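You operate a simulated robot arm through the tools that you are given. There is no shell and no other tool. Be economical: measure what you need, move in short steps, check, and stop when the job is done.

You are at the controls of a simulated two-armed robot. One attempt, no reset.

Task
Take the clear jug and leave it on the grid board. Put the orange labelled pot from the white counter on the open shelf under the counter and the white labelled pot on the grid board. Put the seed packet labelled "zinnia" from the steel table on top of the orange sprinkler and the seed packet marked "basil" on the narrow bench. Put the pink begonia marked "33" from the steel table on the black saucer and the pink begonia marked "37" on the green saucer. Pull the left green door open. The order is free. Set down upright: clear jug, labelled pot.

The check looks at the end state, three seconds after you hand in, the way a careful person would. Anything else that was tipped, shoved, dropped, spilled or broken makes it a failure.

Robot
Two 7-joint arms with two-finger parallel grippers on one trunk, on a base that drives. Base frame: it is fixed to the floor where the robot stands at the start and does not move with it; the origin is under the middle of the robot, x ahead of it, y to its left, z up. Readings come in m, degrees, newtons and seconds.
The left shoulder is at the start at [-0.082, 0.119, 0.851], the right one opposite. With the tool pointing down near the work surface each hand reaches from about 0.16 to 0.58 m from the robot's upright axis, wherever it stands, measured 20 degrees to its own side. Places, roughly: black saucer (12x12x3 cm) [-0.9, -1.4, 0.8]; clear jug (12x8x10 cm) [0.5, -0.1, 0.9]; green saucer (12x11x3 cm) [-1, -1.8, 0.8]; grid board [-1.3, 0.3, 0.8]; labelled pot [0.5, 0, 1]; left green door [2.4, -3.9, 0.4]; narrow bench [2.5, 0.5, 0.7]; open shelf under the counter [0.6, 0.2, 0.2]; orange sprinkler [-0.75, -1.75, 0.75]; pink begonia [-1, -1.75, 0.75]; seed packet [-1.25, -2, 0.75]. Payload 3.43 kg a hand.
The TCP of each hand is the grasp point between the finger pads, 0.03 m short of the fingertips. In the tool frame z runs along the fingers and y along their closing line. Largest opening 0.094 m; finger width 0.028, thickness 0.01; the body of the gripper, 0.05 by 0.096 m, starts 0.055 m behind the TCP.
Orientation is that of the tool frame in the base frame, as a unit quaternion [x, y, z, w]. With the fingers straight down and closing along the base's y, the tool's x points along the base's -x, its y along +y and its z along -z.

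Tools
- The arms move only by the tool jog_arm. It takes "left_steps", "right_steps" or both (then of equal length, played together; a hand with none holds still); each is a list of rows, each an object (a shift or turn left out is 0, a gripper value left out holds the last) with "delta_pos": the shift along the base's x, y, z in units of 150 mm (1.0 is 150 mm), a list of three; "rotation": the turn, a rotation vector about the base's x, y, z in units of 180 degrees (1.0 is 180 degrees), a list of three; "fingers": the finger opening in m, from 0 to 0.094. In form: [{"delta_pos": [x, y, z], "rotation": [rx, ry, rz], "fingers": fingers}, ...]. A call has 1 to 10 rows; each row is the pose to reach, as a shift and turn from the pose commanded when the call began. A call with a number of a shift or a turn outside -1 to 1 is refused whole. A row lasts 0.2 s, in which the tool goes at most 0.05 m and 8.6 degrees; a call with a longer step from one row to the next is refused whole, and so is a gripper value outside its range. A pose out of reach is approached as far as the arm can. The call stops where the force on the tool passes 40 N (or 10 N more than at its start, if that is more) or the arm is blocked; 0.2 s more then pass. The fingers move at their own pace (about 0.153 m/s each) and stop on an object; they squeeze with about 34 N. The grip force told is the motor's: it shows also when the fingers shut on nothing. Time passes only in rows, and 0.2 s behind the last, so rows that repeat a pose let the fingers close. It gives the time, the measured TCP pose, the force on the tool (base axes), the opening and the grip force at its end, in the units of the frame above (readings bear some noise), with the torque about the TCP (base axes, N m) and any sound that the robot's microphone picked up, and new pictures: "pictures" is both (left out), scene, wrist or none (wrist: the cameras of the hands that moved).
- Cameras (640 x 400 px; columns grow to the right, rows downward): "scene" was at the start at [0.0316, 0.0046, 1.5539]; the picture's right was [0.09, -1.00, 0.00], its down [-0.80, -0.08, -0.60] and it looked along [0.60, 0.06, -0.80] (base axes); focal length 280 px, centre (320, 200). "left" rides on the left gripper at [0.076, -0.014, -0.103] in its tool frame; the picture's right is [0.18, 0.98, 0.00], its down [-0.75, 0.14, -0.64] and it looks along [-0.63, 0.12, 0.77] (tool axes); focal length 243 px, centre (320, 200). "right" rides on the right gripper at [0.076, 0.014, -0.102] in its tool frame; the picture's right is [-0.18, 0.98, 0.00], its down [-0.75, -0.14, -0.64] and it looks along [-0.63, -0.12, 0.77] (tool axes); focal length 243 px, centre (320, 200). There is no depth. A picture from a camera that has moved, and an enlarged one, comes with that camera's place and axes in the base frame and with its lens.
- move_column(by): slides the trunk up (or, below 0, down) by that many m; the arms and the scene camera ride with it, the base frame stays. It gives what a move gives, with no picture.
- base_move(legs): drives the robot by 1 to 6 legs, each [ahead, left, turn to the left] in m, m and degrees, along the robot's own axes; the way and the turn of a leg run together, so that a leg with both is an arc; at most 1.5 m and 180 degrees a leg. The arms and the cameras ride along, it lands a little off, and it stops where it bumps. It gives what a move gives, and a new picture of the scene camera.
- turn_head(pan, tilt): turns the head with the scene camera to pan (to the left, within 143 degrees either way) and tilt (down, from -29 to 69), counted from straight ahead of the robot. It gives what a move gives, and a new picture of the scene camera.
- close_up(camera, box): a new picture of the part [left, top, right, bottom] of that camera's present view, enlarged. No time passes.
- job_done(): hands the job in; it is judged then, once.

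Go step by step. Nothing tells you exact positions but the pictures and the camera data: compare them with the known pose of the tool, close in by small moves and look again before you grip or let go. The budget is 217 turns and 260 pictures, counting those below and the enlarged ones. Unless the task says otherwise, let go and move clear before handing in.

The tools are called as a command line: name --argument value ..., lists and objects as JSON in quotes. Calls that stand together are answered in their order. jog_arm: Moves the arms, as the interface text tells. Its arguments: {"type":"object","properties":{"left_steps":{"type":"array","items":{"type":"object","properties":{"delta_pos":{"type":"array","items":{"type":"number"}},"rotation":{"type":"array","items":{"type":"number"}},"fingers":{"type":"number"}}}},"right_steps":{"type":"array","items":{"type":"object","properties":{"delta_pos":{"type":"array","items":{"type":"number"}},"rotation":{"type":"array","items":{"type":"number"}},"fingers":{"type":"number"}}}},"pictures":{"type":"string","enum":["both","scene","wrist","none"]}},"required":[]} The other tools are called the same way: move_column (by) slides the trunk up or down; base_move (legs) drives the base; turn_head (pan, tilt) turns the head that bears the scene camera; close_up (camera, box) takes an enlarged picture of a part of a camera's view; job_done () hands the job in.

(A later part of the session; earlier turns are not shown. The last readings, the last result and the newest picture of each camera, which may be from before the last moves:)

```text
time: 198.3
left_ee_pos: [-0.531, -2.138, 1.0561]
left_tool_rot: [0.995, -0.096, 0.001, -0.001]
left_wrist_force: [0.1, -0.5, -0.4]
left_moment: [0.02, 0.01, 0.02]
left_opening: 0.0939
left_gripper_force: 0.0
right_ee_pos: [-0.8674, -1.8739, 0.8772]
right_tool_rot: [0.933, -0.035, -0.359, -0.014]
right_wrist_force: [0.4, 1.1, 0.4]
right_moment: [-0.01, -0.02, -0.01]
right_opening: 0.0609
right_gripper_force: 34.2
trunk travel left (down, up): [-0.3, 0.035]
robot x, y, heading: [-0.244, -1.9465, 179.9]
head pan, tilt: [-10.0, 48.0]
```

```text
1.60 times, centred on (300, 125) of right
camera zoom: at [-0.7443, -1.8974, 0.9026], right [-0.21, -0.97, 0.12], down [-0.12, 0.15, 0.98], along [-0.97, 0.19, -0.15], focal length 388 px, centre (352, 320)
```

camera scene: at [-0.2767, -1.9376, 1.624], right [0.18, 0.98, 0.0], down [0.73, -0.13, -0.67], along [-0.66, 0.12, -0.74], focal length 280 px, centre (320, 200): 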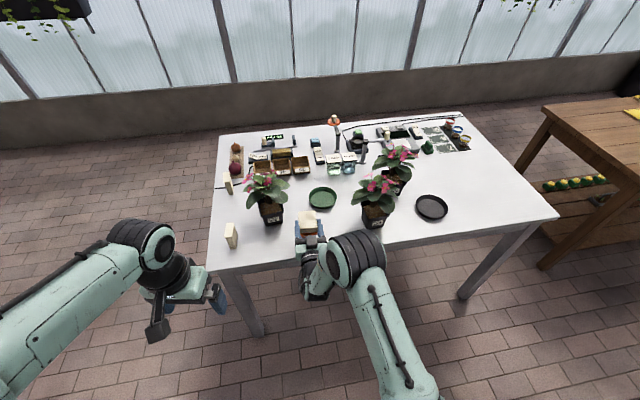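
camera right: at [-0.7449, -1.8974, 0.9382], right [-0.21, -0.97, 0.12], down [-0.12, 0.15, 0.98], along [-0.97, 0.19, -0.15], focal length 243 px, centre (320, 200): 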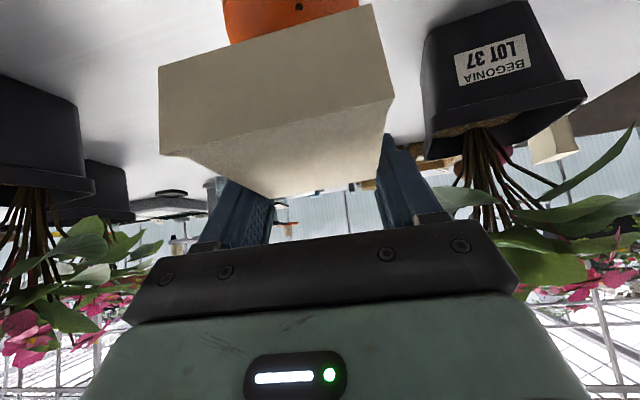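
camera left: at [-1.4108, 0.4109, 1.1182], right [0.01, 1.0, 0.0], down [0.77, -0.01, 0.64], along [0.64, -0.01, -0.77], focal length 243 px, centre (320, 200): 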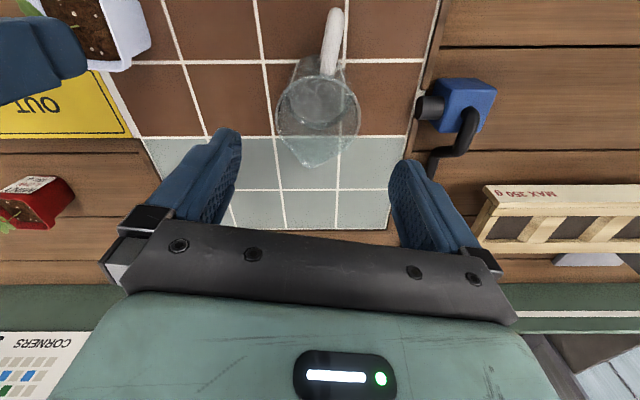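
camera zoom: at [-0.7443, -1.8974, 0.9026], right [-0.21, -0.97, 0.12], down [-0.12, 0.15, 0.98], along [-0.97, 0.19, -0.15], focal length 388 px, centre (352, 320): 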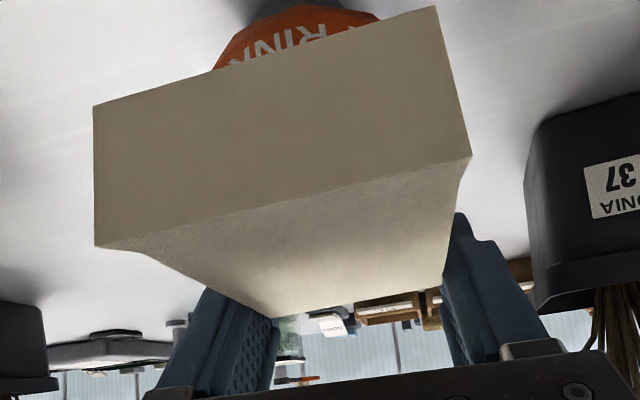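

move_column --by -0.003

close_up --camera "scene" --box '[280, 200, 350, 250]'

```text
time: 198.8
left_ee_pos: [-0.5305, -2.1369, 1.0537]
left_tool_rot: [0.995, -0.096, 0.0, 0.001]
left_wrist_force: [1.0, -0.3, -0.3]
left_moment: [0.03, 0.0, -0.02]
left_opening: 0.0942
left_gripper_force: 0.0
right_ee_pos: [-0.8685, -1.8755, 0.8766]
right_tool_rot: [0.932, -0.036, -0.361, -0.013]
right_wrist_force: [1.1, -0.5, 10.8]
right_moment: [-0.02, -0.25, 0.0]
right_opening: 0.0611
right_gripper_force: 34.3
trunk travel left (down, up): [-0.297, 0.038]
robot x, y, heading: [-0.2455, -1.9516, 179.9]
head pan, tilt: [-10.0, 48.0]
```

```text
8.00 times, centred on (315, 225) of scene
camera zoom: at [-0.2764, -1.9369, 1.5854], right [0.18, 0.98, 0.0], down [0.73, -0.13, -0.67], along [-0.66, 0.12, -0.74], focal length 2236 px, centre (360, 0)
```

zoom: 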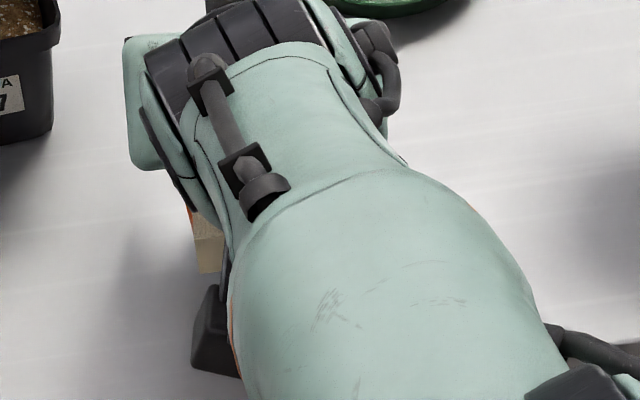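

Contact centred (torque says 2.3 cm behind TCP, matching the packet centre). Ease off slightly, then open partially.

move_column --by 0.002

jog_arm --right_steps '[{"fingers": 0.062}, {"fingers": 0.064}, {"fingers": 0.067}, {"fingers": 0.07}, {"fingers": 0.075}]' --pictures "wrist"

```text
time: 199.4
left_ee_pos: [-0.5308, -2.1378, 1.0558]
left_tool_rot: [0.995, -0.096, 0.0, -0.002]
left_wrist_force: [-0.3, -0.4, 0.5]
left_moment: [-0.01, -0.03, 0.01]
left_opening: 0.0939
left_gripper_force: 0.1
right_ee_pos: [-0.8684, -1.8741, 0.8781]
right_tool_rot: [0.933, -0.035, -0.358, -0.013]
right_wrist_force: [-0.5, 0.7, 5.8]
right_moment: [0.02, -0.12, 0.0]
right_opening: 0.0611
right_gripper_force: 33.7
trunk travel left (down, up): [-0.299, 0.036]
robot x, y, heading: [-0.248, -1.9471, 179.9]
head pan, tilt: [-10.0, 48.0]
```

```text
time: 200.6
left_ee_pos: [-0.5293, -2.1385, 1.0558]
left_tool_rot: [0.995, -0.096, 0.001, 0.0]
left_wrist_force: [0.0, -0.5, 0.0]
left_moment: [0.0, 0.02, 0.02]
left_opening: 0.0941
left_gripper_force: 0.0
right_ee_pos: [-0.8681, -1.8736, 0.8771]
right_tool_rot: [0.933, -0.035, -0.359, -0.013]
right_wrist_force: [0.0, 0.1, -0.7]
right_moment: [0.0, -0.03, -0.01]
right_opening: 0.0752
right_gripper_force: 0.0
trunk travel left (down, up): [-0.299, 0.036]
robot x, y, heading: [-0.2442, -1.9482, 179.9]
head pan, tilt: [-10.0, 48.0]
camera right: at [-0.7446, -1.8972, 0.9019], right [-0.21, -0.97, 0.12], down [-0.12, 0.15, 0.98], along [-0.97, 0.19, -0.15], focal length 243 px, centre (320, 200)
```

right: 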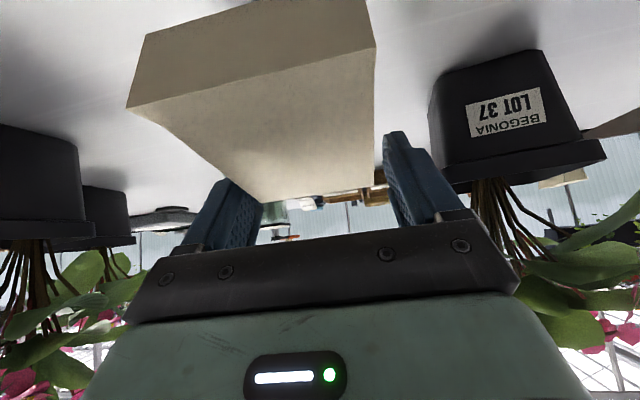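

jog_arm --right_steps '[{"delta_pos": [0, 0, 0]}, {"delta_pos": [0, 0, 0]}, {"delta_pos": [0, 0, 0.03]}, {"delta_pos": [0, 0, 0.06]}, {"delta_pos": [0, 0, 0.1]}]' --pictures "wrist"

```text
time: 201.8
left_ee_pos: [-0.5321, -2.1375, 1.0564]
left_tool_rot: [0.995, -0.096, 0.001, -0.001]
left_wrist_force: [-0.4, -0.1, 0.0]
left_moment: [-0.01, 0.03, 0.02]
left_opening: 0.0939
left_gripper_force: 0.0
right_ee_pos: [-0.8676, -1.8737, 0.8919]
right_tool_rot: [0.933, -0.035, -0.358, -0.013]
right_wrist_force: [0.8, -0.1, -0.4]
right_moment: [0.02, 0.02, -0.05]
right_opening: 0.0749
right_gripper_force: 0.0
trunk travel left (down, up): [-0.299, 0.036]
robot x, y, heading: [-0.2405, -1.9481, 179.5]
head pan, tilt: [-10.0, 48.0]
camera right: at [-0.7445, -1.8971, 0.9169], right [-0.21, -0.97, 0.12], down [-0.12, 0.15, 0.98], along [-0.97, 0.19, -0.15], focal length 243 px, centre (320, 200)
```

right: 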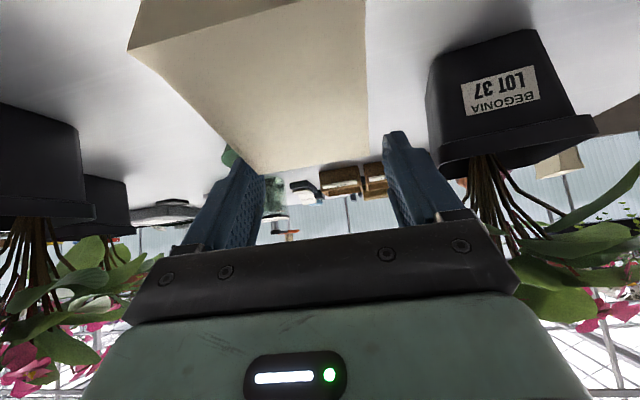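

The packet stays put as the hand rises. Continue up and back.

jog_arm --right_steps '[{"delta_pos": [0, 0, 0.15]}, {"delta_pos": [0, 0, 0.4]}, {"delta_pos": [0, 0, 0.7]}, {"delta_pos": [0.1, 0, 1]}, {"delta_pos": [0.4, 0, 1]}, {"delta_pos": [0.7, 0, 1]}, {"delta_pos": [1, 0, 1]}]' --pictures "scene"

close_up --camera "scene" --box '[270, 180, 360, 250]'

```text
time: 203.4
left_ee_pos: [-0.5299, -2.1379, 1.0555]
left_tool_rot: [0.995, -0.096, 0.0, 0.0]
left_wrist_force: [-0.2, -1.0, 0.7]
left_moment: [-0.02, 0.04, 0.01]
left_opening: 0.0939
left_gripper_force: 0.1
right_ee_pos: [-0.7175, -1.8729, 1.0417]
right_tool_rot: [0.933, -0.037, -0.358, -0.013]
right_wrist_force: [0.2, -0.3, 0.5]
right_moment: [-0.04, -0.02, -0.03]
right_opening: 0.0751
right_gripper_force: 0.0
trunk travel left (down, up): [-0.299, 0.036]
robot x, y, heading: [-0.2473, -1.9488, 180.0]
head pan, tilt: [-10.0, 48.0]
camera scene: at [-0.2758, -1.937, 1.5875], right [0.18, 0.98, 0.0], down [0.73, -0.13, -0.67], along [-0.66, 0.12, -0.74], focal length 280 px, centre (320, 200)
```

scene: 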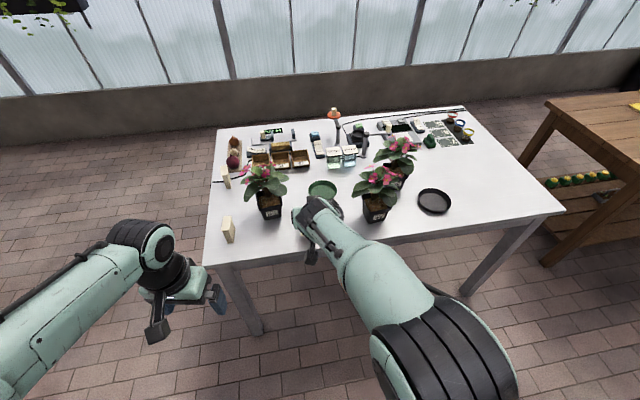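

```text
5.71 times, centred on (315, 215) of scene
camera zoom: at [-0.2758, -1.937, 1.5875], right [0.18, 0.98, 0.0], down [0.73, -0.13, -0.67], along [-0.66, 0.12, -0.74], focal length 1598 px, centre (349, 114)
```

zoom: 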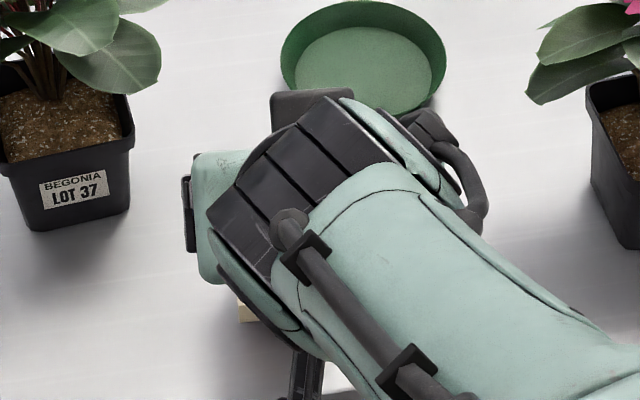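

jog_arm --right_steps '[{"delta_pos": [0.3, 0, 0.1], "rotation": [0, -0.045, 0]}, {"delta_pos": [0.6, 0, 0.2], "rotation": [0, -0.09, 0]}, {"delta_pos": [0.9, 0, 0.3], "rotation": [0, -0.135, 0]}, {"delta_pos": [1, 0.1, 0.4], "rotation": [0, -0.18, 0]}, {"delta_pos": [1, 0.3, 0.4], "rotation": [0, -0.22, 0]}, {"delta_pos": [1, 0.6, 0.4], "rotation": [0, -0.235, 0], "fingers": 0.094}]' --pictures "scene"

close_up --camera "scene" --box '[250, 150, 430, 260]'

```text
time: 204.8
left_ee_pos: [-0.5299, -2.1364, 1.0562]
left_tool_rot: [0.995, -0.096, 0.001, 0.0]
left_wrist_force: [0.1, 1.0, -0.2]
left_moment: [-0.01, -0.02, -0.01]
left_opening: 0.0938
left_gripper_force: 0.0
right_ee_pos: [-0.5683, -1.7842, 1.1018]
right_tool_rot: [0.999, -0.028, 0.003, -0.024]
right_wrist_force: [0.0, 0.9, 0.0]
right_moment: [-0.02, -0.01, 0.02]
right_opening: 0.0941
right_gripper_force: 0.1
trunk travel left (down, up): [-0.299, 0.036]
robot x, y, heading: [-0.2476, -1.9493, 180.0]
head pan, tilt: [-10.0, 48.0]
camera scene: at [-0.277, -1.9354, 1.5875], right [0.18, 0.98, 0.0], down [0.73, -0.13, -0.67], along [-0.66, 0.12, -0.74], focal length 280 px, centre (320, 200)
```

scene: 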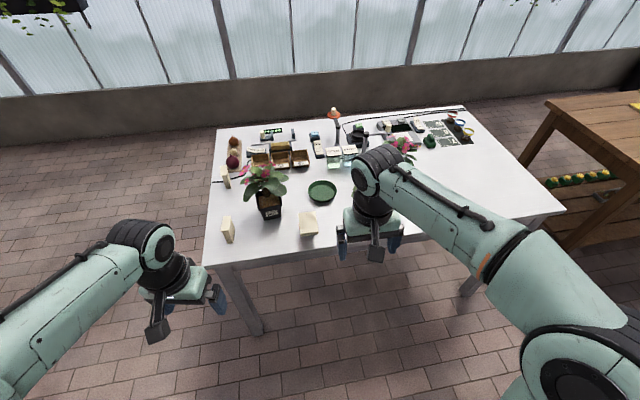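

```text
3.56 times, centred on (340, 205) of scene
camera zoom: at [-0.277, -1.9354, 1.5875], right [0.18, 0.98, 0.0], down [0.73, -0.13, -0.67], along [-0.66, 0.12, -0.74], focal length 994 px, centre (249, 182)
```

zoom: 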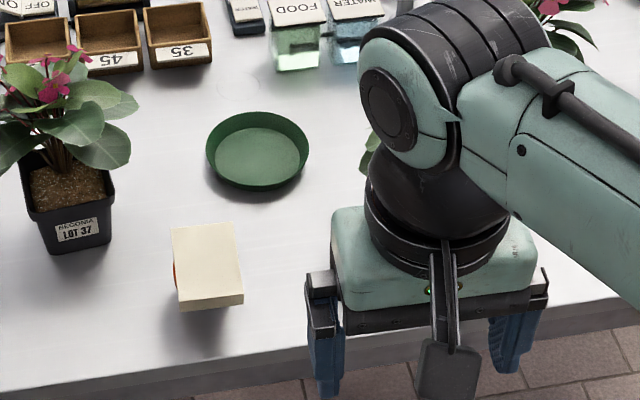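

Zinnia lies on top of the sprinkler. Next lot 33: I'll raise the left hand out of the way and move the base toward y≈-1.55.

jog_arm --left_steps '[{"delta_pos": [0.2, -0.1, 0.2]}, {"delta_pos": [0.4, -0.2, 0.4]}, {"delta_pos": [0.5, -0.2, 0.6]}]' --pictures "none"

base_move --legs '[[0.0, -0.4, 0], [0.14, 0, 0]]'

turn_head --pan 0 --tilt 45

close_up --camera "scene" --box '[220, 120, 440, 260]'

```text
time: 205.6
left_ee_pos: [-0.4557, -2.1672, 1.1448]
left_tool_rot: [0.995, -0.095, 0.001, 0.0]
left_wrist_force: [-0.9, 0.3, 1.4]
left_moment: [-0.01, 0.02, -0.01]
left_opening: 0.0938
left_gripper_force: 0.0
right_ee_pos: [-0.5687, -1.7835, 1.1014]
right_tool_rot: [0.999, -0.028, 0.003, -0.025]
right_wrist_force: [0.1, 0.6, 0.3]
right_moment: [0.02, -0.01, 0.01]
right_opening: 0.0942
right_gripper_force: 0.1
trunk travel left (down, up): [-0.299, 0.036]
robot x, y, heading: [-0.248, -1.9496, 179.7]
head pan, tilt: [-10.0, 48.0]
```

```text
time: 210.6
left_ee_pos: [-0.5931, -1.7675, 1.1448]
left_tool_rot: [0.995, -0.096, 0.001, -0.001]
left_wrist_force: [-0.6, -0.2, 0.6]
left_moment: [-0.01, 0.01, -0.01]
left_opening: 0.0937
left_gripper_force: 0.1
right_ee_pos: [-0.7078, -1.3834, 1.1004]
right_tool_rot: [0.999, -0.028, 0.002, -0.026]
right_wrist_force: [0.0, 1.1, -0.1]
right_moment: [-0.02, -0.02, 0.01]
right_opening: 0.094
right_gripper_force: 0.0
trunk travel left (down, up): [-0.299, 0.036]
robot x, y, heading: [-0.3826, -1.5506, 179.7]
head pan, tilt: [-10.0, 48.0]
camera scene: at [-0.4154, -1.5367, 1.5874], right [0.18, 0.98, 0.0], down [0.73, -0.13, -0.67], along [-0.66, 0.12, -0.74], focal length 280 px, centre (320, 200)
```

scene: 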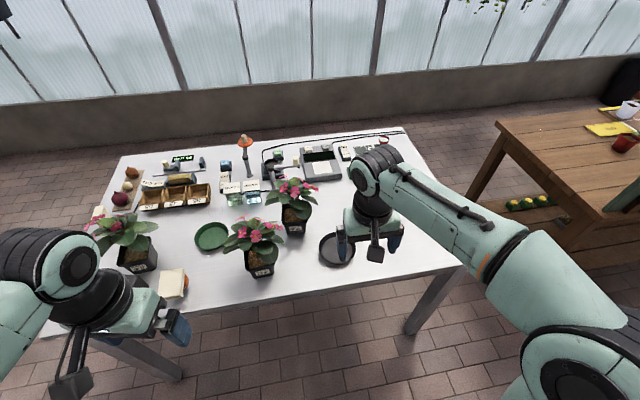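

```text
time: 211.3
left_ee_pos: [-0.5943, -1.768, 1.1444]
left_tool_rot: [0.995, -0.095, 0.001, 0.0]
left_wrist_force: [0.4, -0.3, 0.7]
left_moment: [0.02, -0.01, 0.0]
left_opening: 0.0939
left_gripper_force: 0.1
right_ee_pos: [-0.7076, -1.3841, 1.1008]
right_tool_rot: [0.999, -0.028, 0.003, -0.026]
right_wrist_force: [-0.9, 1.2, 0.3]
right_moment: [0.0, 0.02, 0.03]
right_opening: 0.0937
right_gripper_force: 0.0
trunk travel left (down, up): [-0.299, 0.036]
robot x, y, heading: [-0.3863, -1.5495, 179.7]
head pan, tilt: [0.0, 45.0]
camera scene: at [-0.4194, -1.5502, 1.5917], right [0.01, 1.0, 0.0], down [0.71, 0.0, -0.71], along [-0.71, 0.0, -0.71], focal length 280 px, centre (320, 200)
```

scene: 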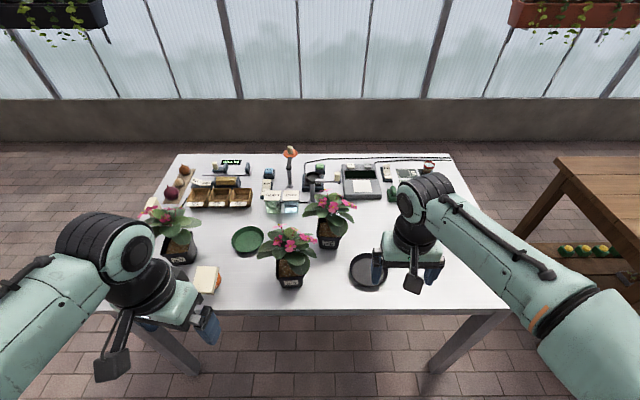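

```text
2.86 times, centred on (330, 190) of scene
camera zoom: at [-0.4194, -1.5502, 1.5917], right [0.01, 1.0, 0.0], down [0.71, 0.0, -0.71], along [-0.71, 0.0, -0.71], focal length 799 px, centre (291, 229)
```

zoom: 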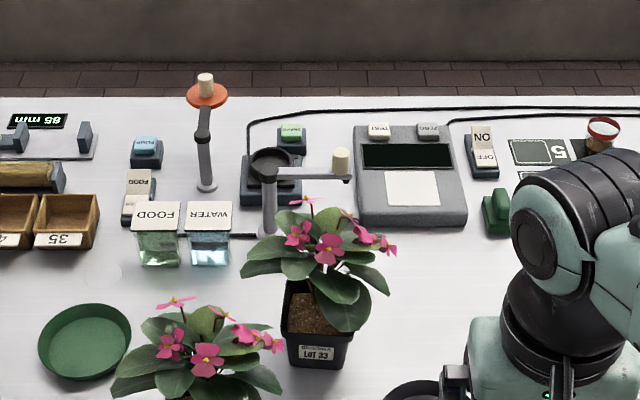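

Lot 33's pot is turned so the clear approach is from its +y side (lot 21 blocks the front). I'll relocate to about (-0.42,-1.2) facing diagonally at it.

base_move --legs '[[0.02, -0.35, 0], [0, 0, 45]]'

close_up --camera "scene" --box '[200, 100, 440, 260]'

```text
time: 216.9
left_ee_pos: [-0.3962, -1.504, 1.1439]
left_tool_rot: [0.956, 0.293, 0.002, -0.001]
left_wrist_force: [0.4, 0.5, -0.3]
left_moment: [-0.04, 0.01, 0.02]
left_opening: 0.0939
left_gripper_force: 0.0
right_ee_pos: [-0.7473, -1.3134, 1.1008]
right_tool_rot: [0.934, 0.357, -0.007, -0.024]
right_wrist_force: [1.0, -0.8, 0.5]
right_moment: [-0.01, 0.02, 0.03]
right_opening: 0.0938
right_gripper_force: 0.2
trunk travel left (down, up): [-0.299, 0.036]
robot x, y, heading: [-0.4068, -1.2002, -135.3]
head pan, tilt: [0.0, 45.0]
camera scene: at [-0.4271, -1.2282, 1.5917], right [-0.71, 0.71, 0.0], down [0.5, 0.5, -0.71], along [-0.5, -0.5, -0.71], focal length 280 px, centre (320, 200)
```

scene: 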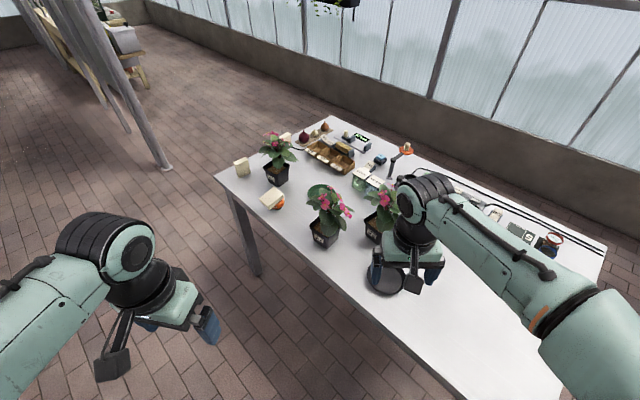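

```text
2.50 times, centred on (320, 180) of scene
camera zoom: at [-0.4271, -1.2282, 1.5917], right [-0.71, 0.71, 0.0], down [0.5, 0.5, -0.71], along [-0.5, -0.5, -0.71], focal length 699 px, centre (320, 250)
```

zoom: 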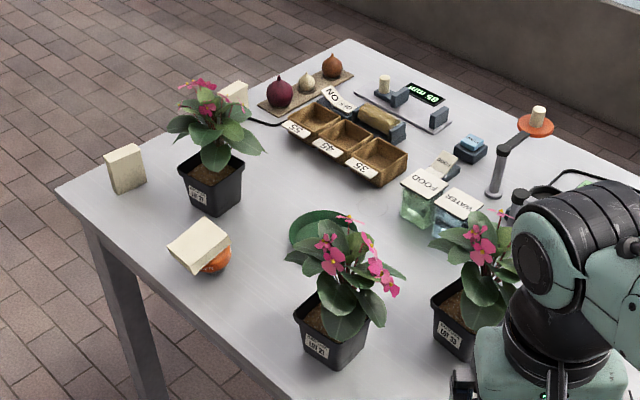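

Move the right hand to the open side and yaw it to face −y.

jog_arm --right_steps '[{"delta_pos": [0, 0.2, 0], "rotation": [0, 0, 0.045]}, {"delta_pos": [-0.2, 0.4, 0], "rotation": [0, 0, 0.09]}, {"delta_pos": [-0.4, 0.6, 0], "rotation": [0, 0, 0.135]}, {"delta_pos": [-0.6, 0.76, 0], "rotation": [0, 0, 0.18]}, {"delta_pos": [-0.8, 0.85, 0], "rotation": [0, 0, 0.214]}]' --pictures "none"

jog_arm --right_steps '[{"rotation": [-0.0444, 0.0075, 0]}, {"rotation": [-0.0887, 0.015, 0]}, {"rotation": [-0.133, 0.0225, 0]}, {"rotation": [-0.177, 0.03, 0]}, {"rotation": [-0.222, 0.0376, 0]}, {"rotation": [-0.266, 0.045, 0]}, {"rotation": [-0.31, 0.0525, 0]}, {"rotation": [-0.34, 0.0576, 0]}]' --pictures "both"

```text
time: 218.2
left_ee_pos: [-0.3971, -1.5029, 1.1443]
left_tool_rot: [0.956, 0.294, 0.001, 0.0]
left_wrist_force: [-0.2, 0.9, -0.6]
left_moment: [-0.04, 0.0, 0.01]
left_opening: 0.094
left_gripper_force: 0.1
right_ee_pos: [-0.8671, -1.1844, 1.1025]
right_tool_rot: [0.763, 0.646, -0.015, -0.02]
right_wrist_force: [0.4, 0.1, -0.2]
right_moment: [-0.01, -0.01, 0.01]
right_opening: 0.0937
right_gripper_force: 0.2
trunk travel left (down, up): [-0.299, 0.036]
robot x, y, heading: [-0.4042, -1.1992, -135.2]
head pan, tilt: [0.0, 45.0]
```

```text
time: 219.9
left_ee_pos: [-0.3964, -1.5028, 1.1452]
left_tool_rot: [0.956, 0.293, 0.001, -0.001]
left_wrist_force: [-0.2, 0.8, 0.2]
left_moment: [-0.03, -0.01, -0.01]
left_opening: 0.0939
left_gripper_force: 0.0
right_ee_pos: [-0.8673, -1.1841, 1.1012]
right_tool_rot: [0.663, 0.543, -0.407, 0.316]
right_wrist_force: [0.1, -0.1, 0.2]
right_moment: [0.02, -0.01, 0.02]
right_opening: 0.0938
right_gripper_force: 0.0
trunk travel left (down, up): [-0.299, 0.036]
robot x, y, heading: [-0.4047, -1.2016, -135.1]
head pan, tilt: [0.0, 45.0]
camera scene: at [-0.4273, -1.2277, 1.5917], right [-0.71, 0.71, 0.0], down [0.5, 0.5, -0.71], along [-0.5, -0.5, -0.71], focal length 280 px, centre (320, 200)
camera right: at [-0.8276, -1.0638, 1.0815], right [0.95, -0.29, 0.14], down [-0.07, 0.23, 0.97], along [-0.32, -0.93, 0.2], focal length 243 px, centre (320, 200)
```

scene: 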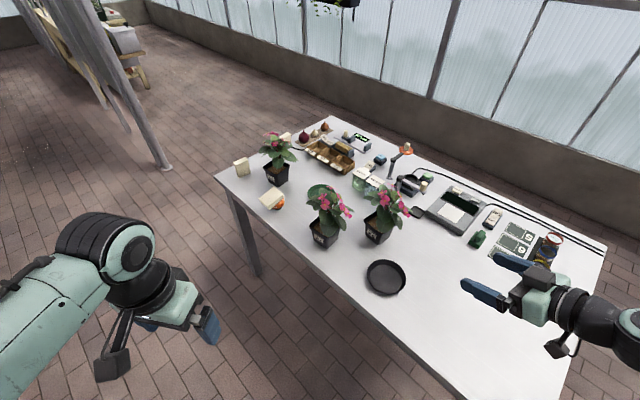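
right: 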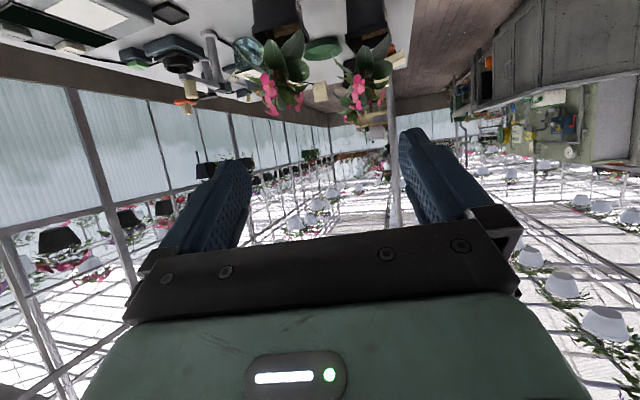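

close_up --camera "scene" --box '[290, 160, 430, 300]'

```text
2.86 times, centred on (360, 230) of scene
camera zoom: at [-0.4273, -1.2277, 1.5917], right [-0.71, 0.71, 0.0], down [0.5, 0.5, -0.71], along [-0.5, -0.5, -0.71], focal length 799 px, centre (206, 114)
```

zoom: 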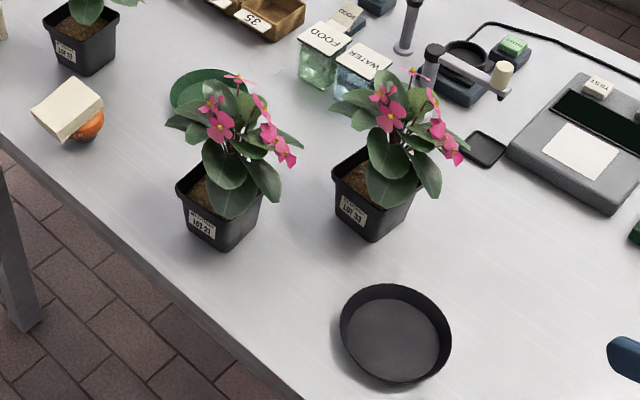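

Pot 33 centre ≈(-1.007,-1.517), nearly axis-aligned. Bring the hand to a pre-grasp beside it (+y side) with a 10° yaw fix.

jog_arm --right_steps '[{"delta_pos": [-0.2, -0.2, 0], "rotation": [0, 0, 0.027]}, {"delta_pos": [-0.4, -0.4, 0], "rotation": [0, 0, 0.054]}, {"delta_pos": [-0.6, -0.6, 0], "rotation": [0, 0, 0.054]}, {"delta_pos": [-0.8, -0.8, 0], "rotation": [0, 0, 0.054]}, {"delta_pos": [-0.913, -0.9, -0.25], "rotation": [0, 0, 0.054]}, {"delta_pos": [-0.913, -0.9, -0.55], "rotation": [0, 0, 0.054]}, {"delta_pos": [-0.913, -0.9, -0.85], "rotation": [0, 0, 0.054]}, {"delta_pos": [-0.913, -0.9, -1], "rotation": [0, 0, 0.054]}]' --pictures "both"

close_up --camera "scene" --box '[290, 160, 430, 300]'

```text
time: 221.8
left_ee_pos: [-0.3961, -1.5028, 1.1441]
left_tool_rot: [0.956, 0.293, 0.0, 0.0]
left_wrist_force: [-0.1, 0.0, 1.3]
left_moment: [0.01, -0.01, -0.02]
left_opening: 0.094
left_gripper_force: 0.0
right_ee_pos: [-1.0046, -1.3193, 0.9499]
right_tool_rot: [0.615, 0.598, -0.379, 0.348]
right_wrist_force: [-0.3, 0.6, -0.5]
right_moment: [0.02, -0.04, 0.03]
right_opening: 0.0939
right_gripper_force: 0.1
trunk travel left (down, up): [-0.299, 0.036]
robot x, y, heading: [-0.4046, -1.1989, -135.3]
head pan, tilt: [0.0, 45.0]
camera scene: at [-0.4272, -1.2281, 1.5917], right [-0.71, 0.71, 0.0], down [0.5, 0.5, -0.71], along [-0.5, -0.5, -0.71], focal length 280 px, centre (320, 200)
camera right: at [-0.9856, -1.1933, 0.9313], right [0.98, -0.13, 0.14], down [-0.11, 0.22, 0.97], along [-0.15, -0.97, 0.2], focal length 243 px, centre (320, 200)
```

scene: 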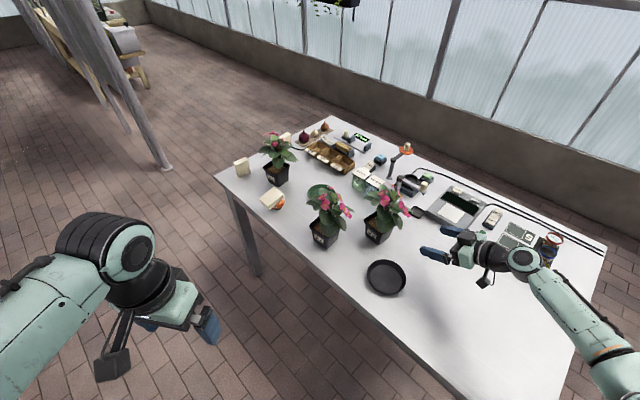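
right: 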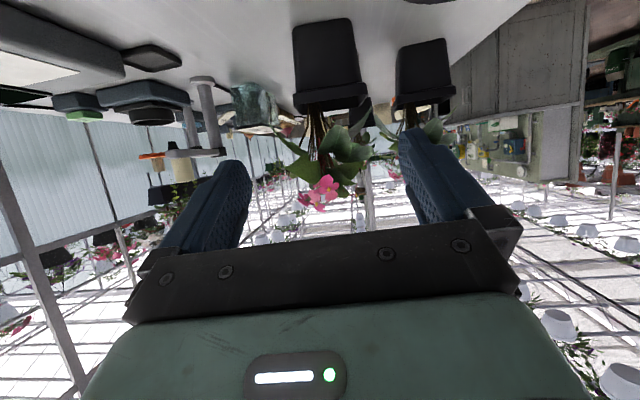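

```text
2.86 times, centred on (360, 230) of scene
camera zoom: at [-0.4272, -1.2281, 1.5917], right [-0.71, 0.71, 0.0], down [0.5, 0.5, -0.71], along [-0.5, -0.5, -0.71], focal length 799 px, centre (206, 114)
```

zoom: 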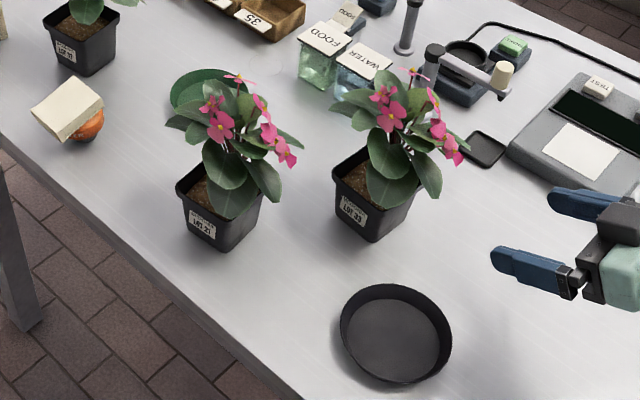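

Good view: pot 33 is centred ahead. Move down and in partway, check, then straddle.

jog_arm --right_steps '[{"delta_pos": [0, -0.2, -0.2]}, {"delta_pos": [0, -0.4, -0.4]}, {"delta_pos": [0, -0.54, -0.55]}, {"delta_pos": [0, -0.7, -0.66]}, {"delta_pos": [0, -0.82, -0.66]}, {"delta_pos": [0, -0.82, -0.66]}]' --pictures "wrist"

close_up --camera "scene" --box '[310, 170, 450, 270]'

```text
time: 223.2
left_ee_pos: [-0.396, -1.5025, 1.1449]
left_tool_rot: [0.956, 0.293, 0.001, 0.0]
left_wrist_force: [0.8, -0.7, -0.2]
left_moment: [0.0, 0.01, 0.0]
left_opening: 0.0937
left_gripper_force: 0.1
right_ee_pos: [-1.0033, -1.4432, 0.8526]
right_tool_rot: [0.615, 0.598, -0.378, 0.348]
right_wrist_force: [0.1, 0.2, 0.2]
right_moment: [-0.02, -0.02, 0.02]
right_opening: 0.0941
right_gripper_force: 0.1
trunk travel left (down, up): [-0.299, 0.036]
robot x, y, heading: [-0.4011, -1.1983, -135.3]
head pan, tilt: [0.0, 45.0]
camera right: at [-0.9851, -1.3168, 0.8325], right [0.98, -0.13, 0.14], down [-0.11, 0.22, 0.97], along [-0.16, -0.97, 0.2], focal length 243 px, centre (320, 200)
```

right: 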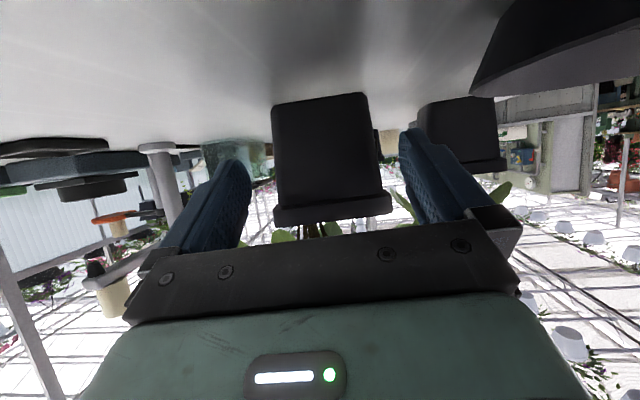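

```text
4.00 times, centred on (380, 220) of scene
camera zoom: at [-0.4271, -1.228, 1.5917], right [-0.71, 0.71, 0.0], down [0.5, 0.5, -0.71], along [-0.5, -0.5, -0.71], focal length 1118 px, centre (80, 120)
```

zoom: 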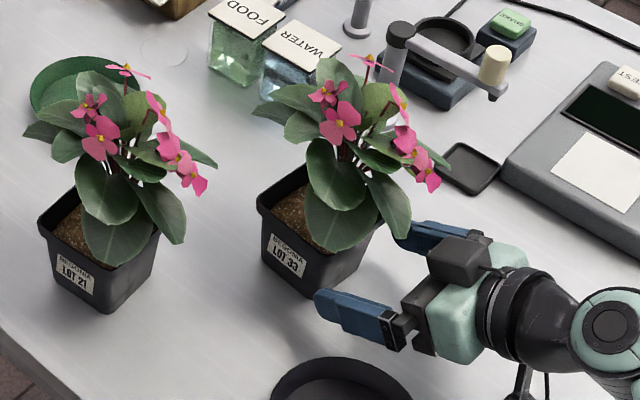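

jog_arm --right_steps '[{"delta_pos": [0.01, -0.12, 0]}, {"delta_pos": [0.02, -0.24, 0]}, {"delta_pos": [0.02, -0.36, 0]}, {"delta_pos": [0.02, -0.41, 0]}, {"delta_pos": [0.02, -0.41, 0]}]' --pictures "wrist"

close_up --camera "scene" --box '[310, 170, 450, 270]'

```text
time: 224.3
left_ee_pos: [-0.3959, -1.5042, 1.1458]
left_tool_rot: [0.956, 0.293, 0.0, -0.001]
left_wrist_force: [0.0, -0.3, -0.2]
left_moment: [0.05, 0.02, -0.01]
left_opening: 0.0939
left_gripper_force: 0.0
right_ee_pos: [-0.9837, -1.4719, 0.8533]
right_tool_rot: [0.614, 0.597, -0.379, 0.349]
right_wrist_force: [-0.5, 0.6, -0.8]
right_moment: [-0.01, -0.01, -0.02]
right_opening: 0.0941
right_gripper_force: 0.0
right hand out of reach, approached as far as the arm can: row 2, 3, 4, 5
trunk travel left (down, up): [-0.299, 0.036]
robot x, y, heading: [-0.3993, -1.196, -135.3]
head pan, tilt: [0.0, 45.0]
camera right: at [-0.9652, -1.3462, 0.8338], right [0.98, -0.13, 0.14], down [-0.11, 0.22, 0.97], along [-0.16, -0.97, 0.2], focal length 243 px, centre (320, 200)
```

right: 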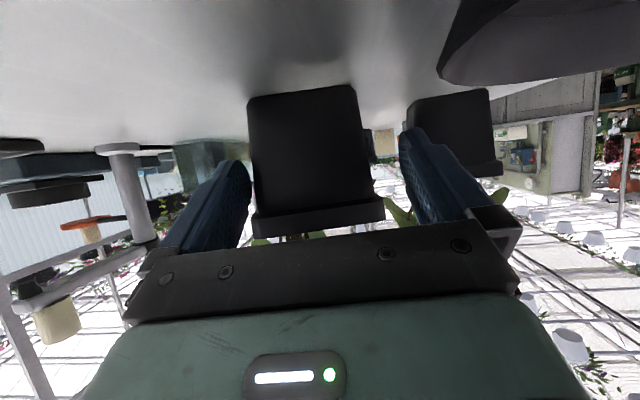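

```text
4.00 times, centred on (380, 220) of scene
camera zoom: at [-0.4271, -1.2282, 1.5917], right [-0.71, 0.71, 0.0], down [0.5, 0.5, -0.71], along [-0.5, -0.5, -0.71], focal length 1118 px, centre (80, 120)
```

zoom: 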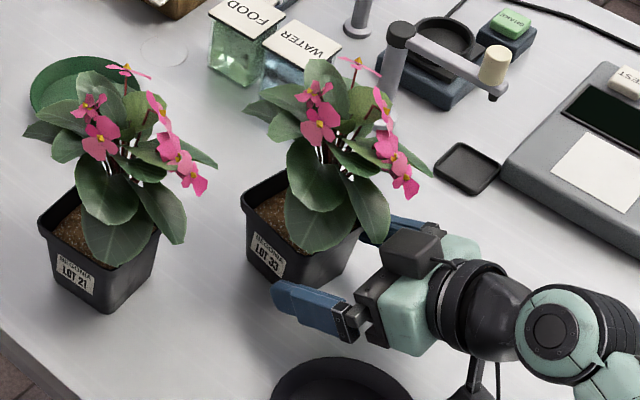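

The arm ran out of reach and nudged the pot 2 cm (still upright). Back the hand off, shift the base toward −y, then finish.

jog_arm --right_steps '[{"delta_pos": [0, 0.2, 0]}, {"delta_pos": [0, 0.4, 0]}, {"delta_pos": [-0.05, 0.6, 0]}]' --pictures "none"

base_move --legs '[[0.056, 0.057, 0]]'

jog_arm --right_steps '[{}]' --pictures "wrist"

```text
time: 225.2
left_ee_pos: [-0.396, -1.5028, 1.1457]
left_tool_rot: [0.956, 0.293, 0.001, 0.0]
left_wrist_force: [0.4, 0.4, -0.4]
left_moment: [-0.04, 0.02, -0.04]
left_opening: 0.0943
left_gripper_force: 0.0
right_ee_pos: [-0.9931, -1.3812, 0.8533]
right_tool_rot: [0.614, 0.599, -0.378, 0.349]
right_wrist_force: [-0.2, 0.3, -0.7]
right_moment: [-0.02, 0.0, -0.01]
right_opening: 0.0941
right_gripper_force: 0.0
trunk travel left (down, up): [-0.299, 0.036]
robot x, y, heading: [-0.3995, -1.2016, -135.1]
head pan, tilt: [0.0, 45.0]
```

```text
time: 226.3
left_ee_pos: [-0.3955, -1.5831, 1.1458]
left_tool_rot: [0.956, 0.293, 0.0, -0.002]
left_wrist_force: [-0.8, 1.0, 0.0]
left_moment: [-0.01, 0.02, 0.0]
left_opening: 0.094
left_gripper_force: 0.0
right_ee_pos: [-0.9926, -1.4601, 0.8538]
right_tool_rot: [0.615, 0.598, -0.378, 0.348]
right_wrist_force: [0.2, -0.1, 0.3]
right_moment: [0.01, 0.0, 0.02]
right_opening: 0.0939
right_gripper_force: 0.0
trunk travel left (down, up): [-0.299, 0.036]
robot x, y, heading: [-0.4058, -1.2816, -135.1]
head pan, tilt: [0.0, 45.0]
camera scene: at [-0.4265, -1.3075, 1.5916], right [-0.7, 0.71, 0.0], down [0.5, 0.5, -0.71], along [-0.5, -0.5, -0.71], focal length 280 px, centre (320, 200)
```

scene: 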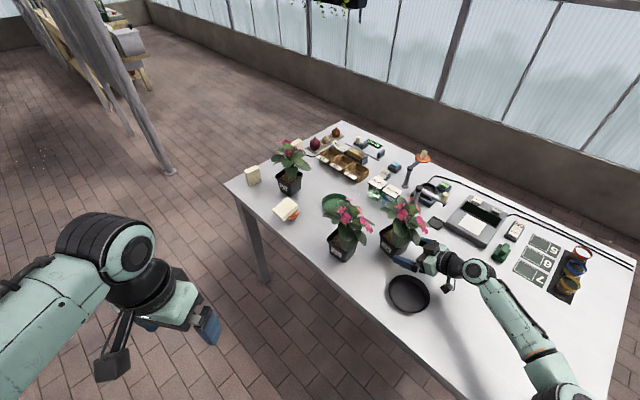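

```text
time: 226.7
left_ee_pos: [-0.3952, -1.5815, 1.1449]
left_tool_rot: [0.956, 0.293, 0.0, 0.0]
left_wrist_force: [-0.3, -0.7, -0.1]
left_moment: [0.04, -0.02, 0.02]
left_opening: 0.0939
left_gripper_force: 0.1
right_ee_pos: [-0.9928, -1.4596, 0.8545]
right_tool_rot: [0.615, 0.598, -0.379, 0.349]
right_wrist_force: [-0.8, 0.9, 0.6]
right_moment: [0.04, 0.03, 0.0]
right_opening: 0.094
right_gripper_force: 0.2
trunk travel left (down, up): [-0.299, 0.036]
robot x, y, heading: [-0.4017, -1.2764, -135.3]
head pan, tilt: [0.0, 45.0]
camera right: at [-0.9731, -1.3341, 0.8341], right [0.98, -0.13, 0.14], down [-0.11, 0.22, 0.97], along [-0.16, -0.97, 0.2], focal length 243 px, centre (320, 200)
```

right: 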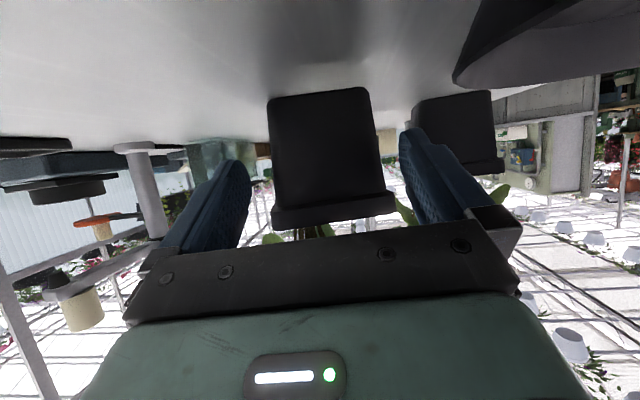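

jog_arm --right_steps '[{"delta_pos": [0.05, 0, 0]}, {"delta_pos": [0.05, -0.12, 0]}, {"delta_pos": [0.05, -0.24, 0]}, {"delta_pos": [0.045, -0.34, 0]}, {"delta_pos": [0.045, -0.38, 0]}, {"delta_pos": [0.045, -0.38, 0]}]' --pictures "wrist"

close_up --camera "scene" --box '[310, 180, 450, 280]'

```text
time: 228.1
left_ee_pos: [-0.3945, -1.5819, 1.1453]
left_tool_rot: [0.956, 0.293, 0.001, 0.0]
left_wrist_force: [0.5, -0.4, 1.1]
left_moment: [0.01, -0.05, -0.01]
left_opening: 0.094
left_gripper_force: 0.0
right_ee_pos: [-0.9846, -1.5186, 0.8545]
right_tool_rot: [0.615, 0.598, -0.378, 0.348]
right_wrist_force: [0.2, 0.1, 0.3]
right_moment: [0.0, 0.02, 0.02]
right_opening: 0.0941
right_gripper_force: 0.0
trunk travel left (down, up): [-0.299, 0.036]
robot x, y, heading: [-0.399, -1.2801, -135.6]
head pan, tilt: [0.0, 45.0]
camera right: at [-0.9663, -1.3915, 0.8343], right [0.98, -0.13, 0.14], down [-0.11, 0.22, 0.97], along [-0.16, -0.97, 0.2], focal length 243 px, centre (320, 200)
```

right: 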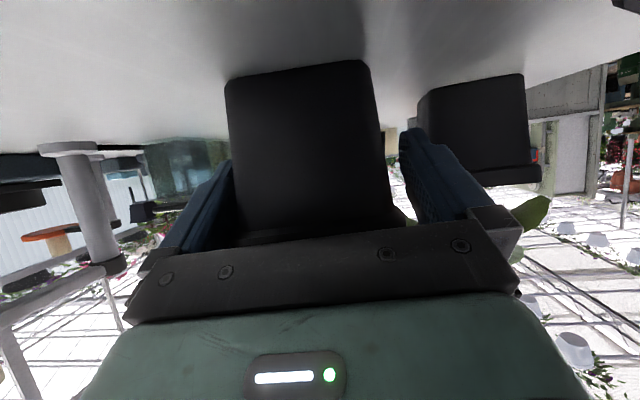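

```text
4.00 times, centred on (380, 230) of scene
camera zoom: at [-0.4266, -1.3072, 1.5917], right [-0.71, 0.71, 0.0], down [0.5, 0.5, -0.71], along [-0.5, -0.5, -0.71], focal length 1118 px, centre (80, 80)
```

zoom: 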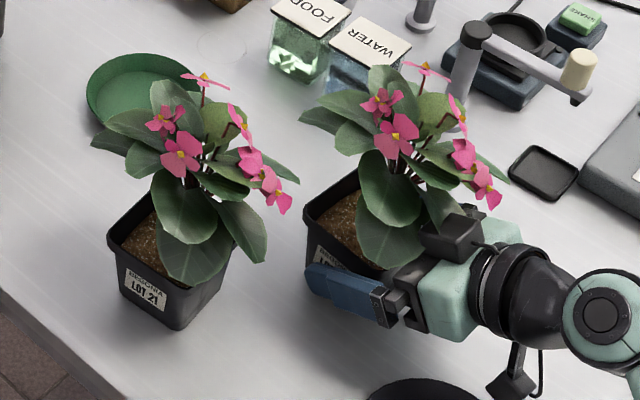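

jog_arm --right_steps '[{"fingers": 0.085}, {"fingers": 0.078}, {"fingers": 0.07}, {"fingers": 0.06}, {"fingers": 0.05}, {"fingers": 0.05}]' --pictures "none"

jog_arm --right_steps '[{"delta_pos": [0, 0, 0.07]}, {"delta_pos": [0, 0, 0.14]}, {"delta_pos": [0, 0, 0.2]}, {"delta_pos": [0, 0, 0.2]}]' --pictures "scene"

```text
time: 229.5
left_ee_pos: [-0.3955, -1.5826, 1.1448]
left_tool_rot: [0.956, 0.293, 0.0, 0.0]
left_wrist_force: [0.3, 0.1, -0.5]
left_moment: [0.03, -0.01, -0.02]
left_opening: 0.0942
left_gripper_force: 0.1
right_ee_pos: [-0.9858, -1.5179, 0.8539]
right_tool_rot: [0.616, 0.597, -0.378, 0.347]
right_wrist_force: [0.0, 0.0, 0.5]
right_moment: [-0.02, 0.07, -0.03]
right_opening: 0.0881
right_gripper_force: 33.9
trunk travel left (down, up): [-0.299, 0.036]
robot x, y, heading: [-0.4035, -1.2754, -135.0]
head pan, tilt: [0.0, 45.0]
```

```text
time: 230.5
left_ee_pos: [-0.3947, -1.5832, 1.1455]
left_tool_rot: [0.956, 0.293, 0.0, 0.0]
left_wrist_force: [0.2, 0.4, 0.2]
left_moment: [0.01, -0.06, -0.05]
left_opening: 0.094
left_gripper_force: 0.1
right_ee_pos: [-0.9849, -1.5187, 0.8839]
right_tool_rot: [0.616, 0.597, -0.379, 0.348]
right_wrist_force: [-0.3, 0.1, -1.6]
right_moment: [0.03, -0.06, -0.01]
right_opening: 0.0878
right_gripper_force: 33.4
trunk travel left (down, up): [-0.299, 0.036]
robot x, y, heading: [-0.4001, -1.2777, -135.2]
head pan, tilt: [0.0, 45.0]
camera scene: at [-0.4269, -1.3073, 1.5917], right [-0.7, 0.71, 0.0], down [0.5, 0.5, -0.71], along [-0.5, -0.5, -0.71], focal length 280 px, centre (320, 200)
```

scene: 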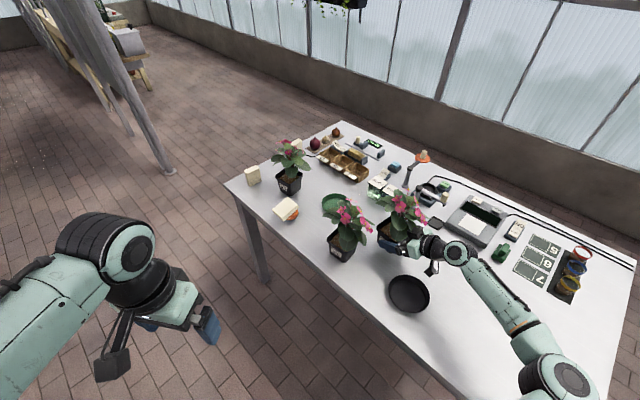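

close_up --camera "scene" --box '[310, 180, 450, 280]'

close_up --camera "right" --box '[120, 0, 520, 300]'

```text
4.00 times, centred on (380, 230) of scene
camera zoom: at [-0.4269, -1.3073, 1.5917], right [-0.7, 0.71, 0.0], down [0.5, 0.5, -0.71], along [-0.5, -0.5, -0.71], focal length 1118 px, centre (80, 80)
```

zoom: 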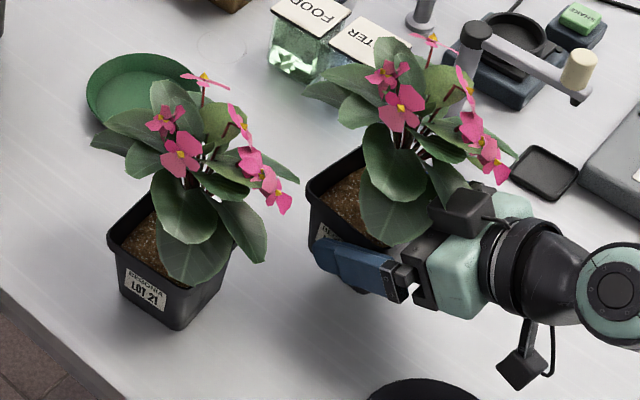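

```text
1.33 times, centred on (320, 150) of right
camera zoom: at [-0.9663, -1.3916, 0.8645], right [0.98, -0.13, 0.14], down [-0.11, 0.22, 0.97], along [-0.16, -0.97, 0.2], focal length 324 px, centre (320, 267)
```

zoom: 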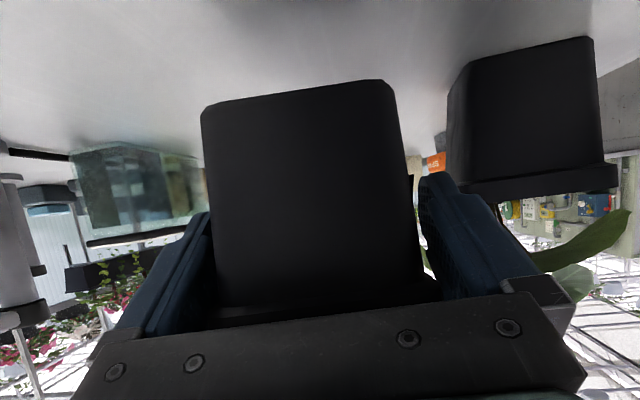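

Lifted cleanly. Carry to above the black saucer at (-0.887,-1.397).

jog_arm --right_steps '[{"delta_pos": [0, 0.1, 0.2]}, {"delta_pos": [0.1, 0.3, 0.27]}, {"delta_pos": [0.25, 0.5, 0.27]}, {"delta_pos": [0.4, 0.7, 0.27]}, {"delta_pos": [0.55, 0.85, 0.27]}, {"delta_pos": [0.647, 0.89, 0.27]}, {"delta_pos": [0.647, 0.89, 0.27]}]' --pictures "scene"

close_up --camera "scene" --box '[330, 200, 490, 340]'

close_up --camera "right" --box '[0, 0, 640, 400]'

```text
time: 232.1
left_ee_pos: [-0.3964, -1.5824, 1.1456]
left_tool_rot: [0.956, 0.292, 0.001, 0.0]
left_wrist_force: [0.0, 0.1, -0.5]
left_moment: [-0.01, -0.02, -0.01]
left_opening: 0.094
left_gripper_force: 0.1
right_ee_pos: [-0.8881, -1.3837, 0.9235]
right_tool_rot: [0.615, 0.597, -0.379, 0.349]
right_wrist_force: [-0.2, 1.0, -1.6]
right_moment: [0.05, -0.01, 0.03]
right_opening: 0.0878
right_gripper_force: 33.8
trunk travel left (down, up): [-0.299, 0.036]
robot x, y, heading: [-0.404, -1.277, -135.1]
head pan, tilt: [0.0, 45.0]
camera scene: at [-0.4269, -1.3072, 1.5917], right [-0.7, 0.71, 0.0], down [0.5, 0.5, -0.71], along [-0.5, -0.5, -0.71], focal length 280 px, centre (320, 200)
```

scene: 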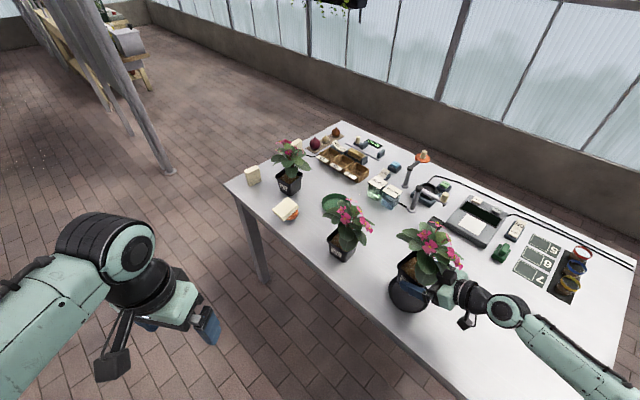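

```text
2.86 times, centred on (410, 270) of scene
camera zoom: at [-0.4269, -1.3072, 1.5917], right [-0.7, 0.71, 0.0], down [0.5, 0.5, -0.71], along [-0.5, -0.5, -0.71], focal length 799 px, centre (63, 0)
```

zoom: 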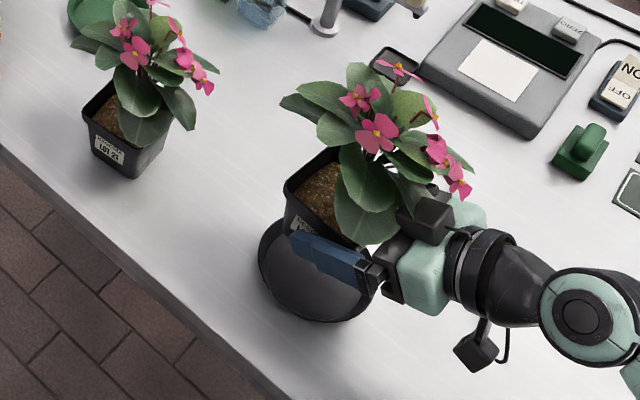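

```text
1.00 times, centred on (320, 200) of right (not enlarged: the box is as wide or as high as the picture)
camera zoom: at [-0.8691, -1.2579, 0.9041], right [0.98, -0.13, 0.14], down [-0.11, 0.22, 0.97], along [-0.16, -0.97, 0.2], focal length 243 px, centre (320, 200)
```

zoom: 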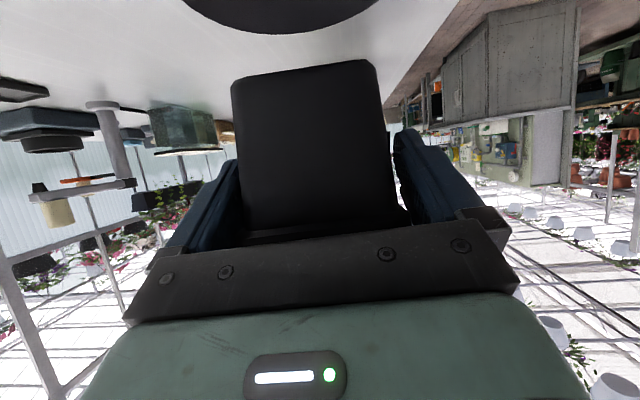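

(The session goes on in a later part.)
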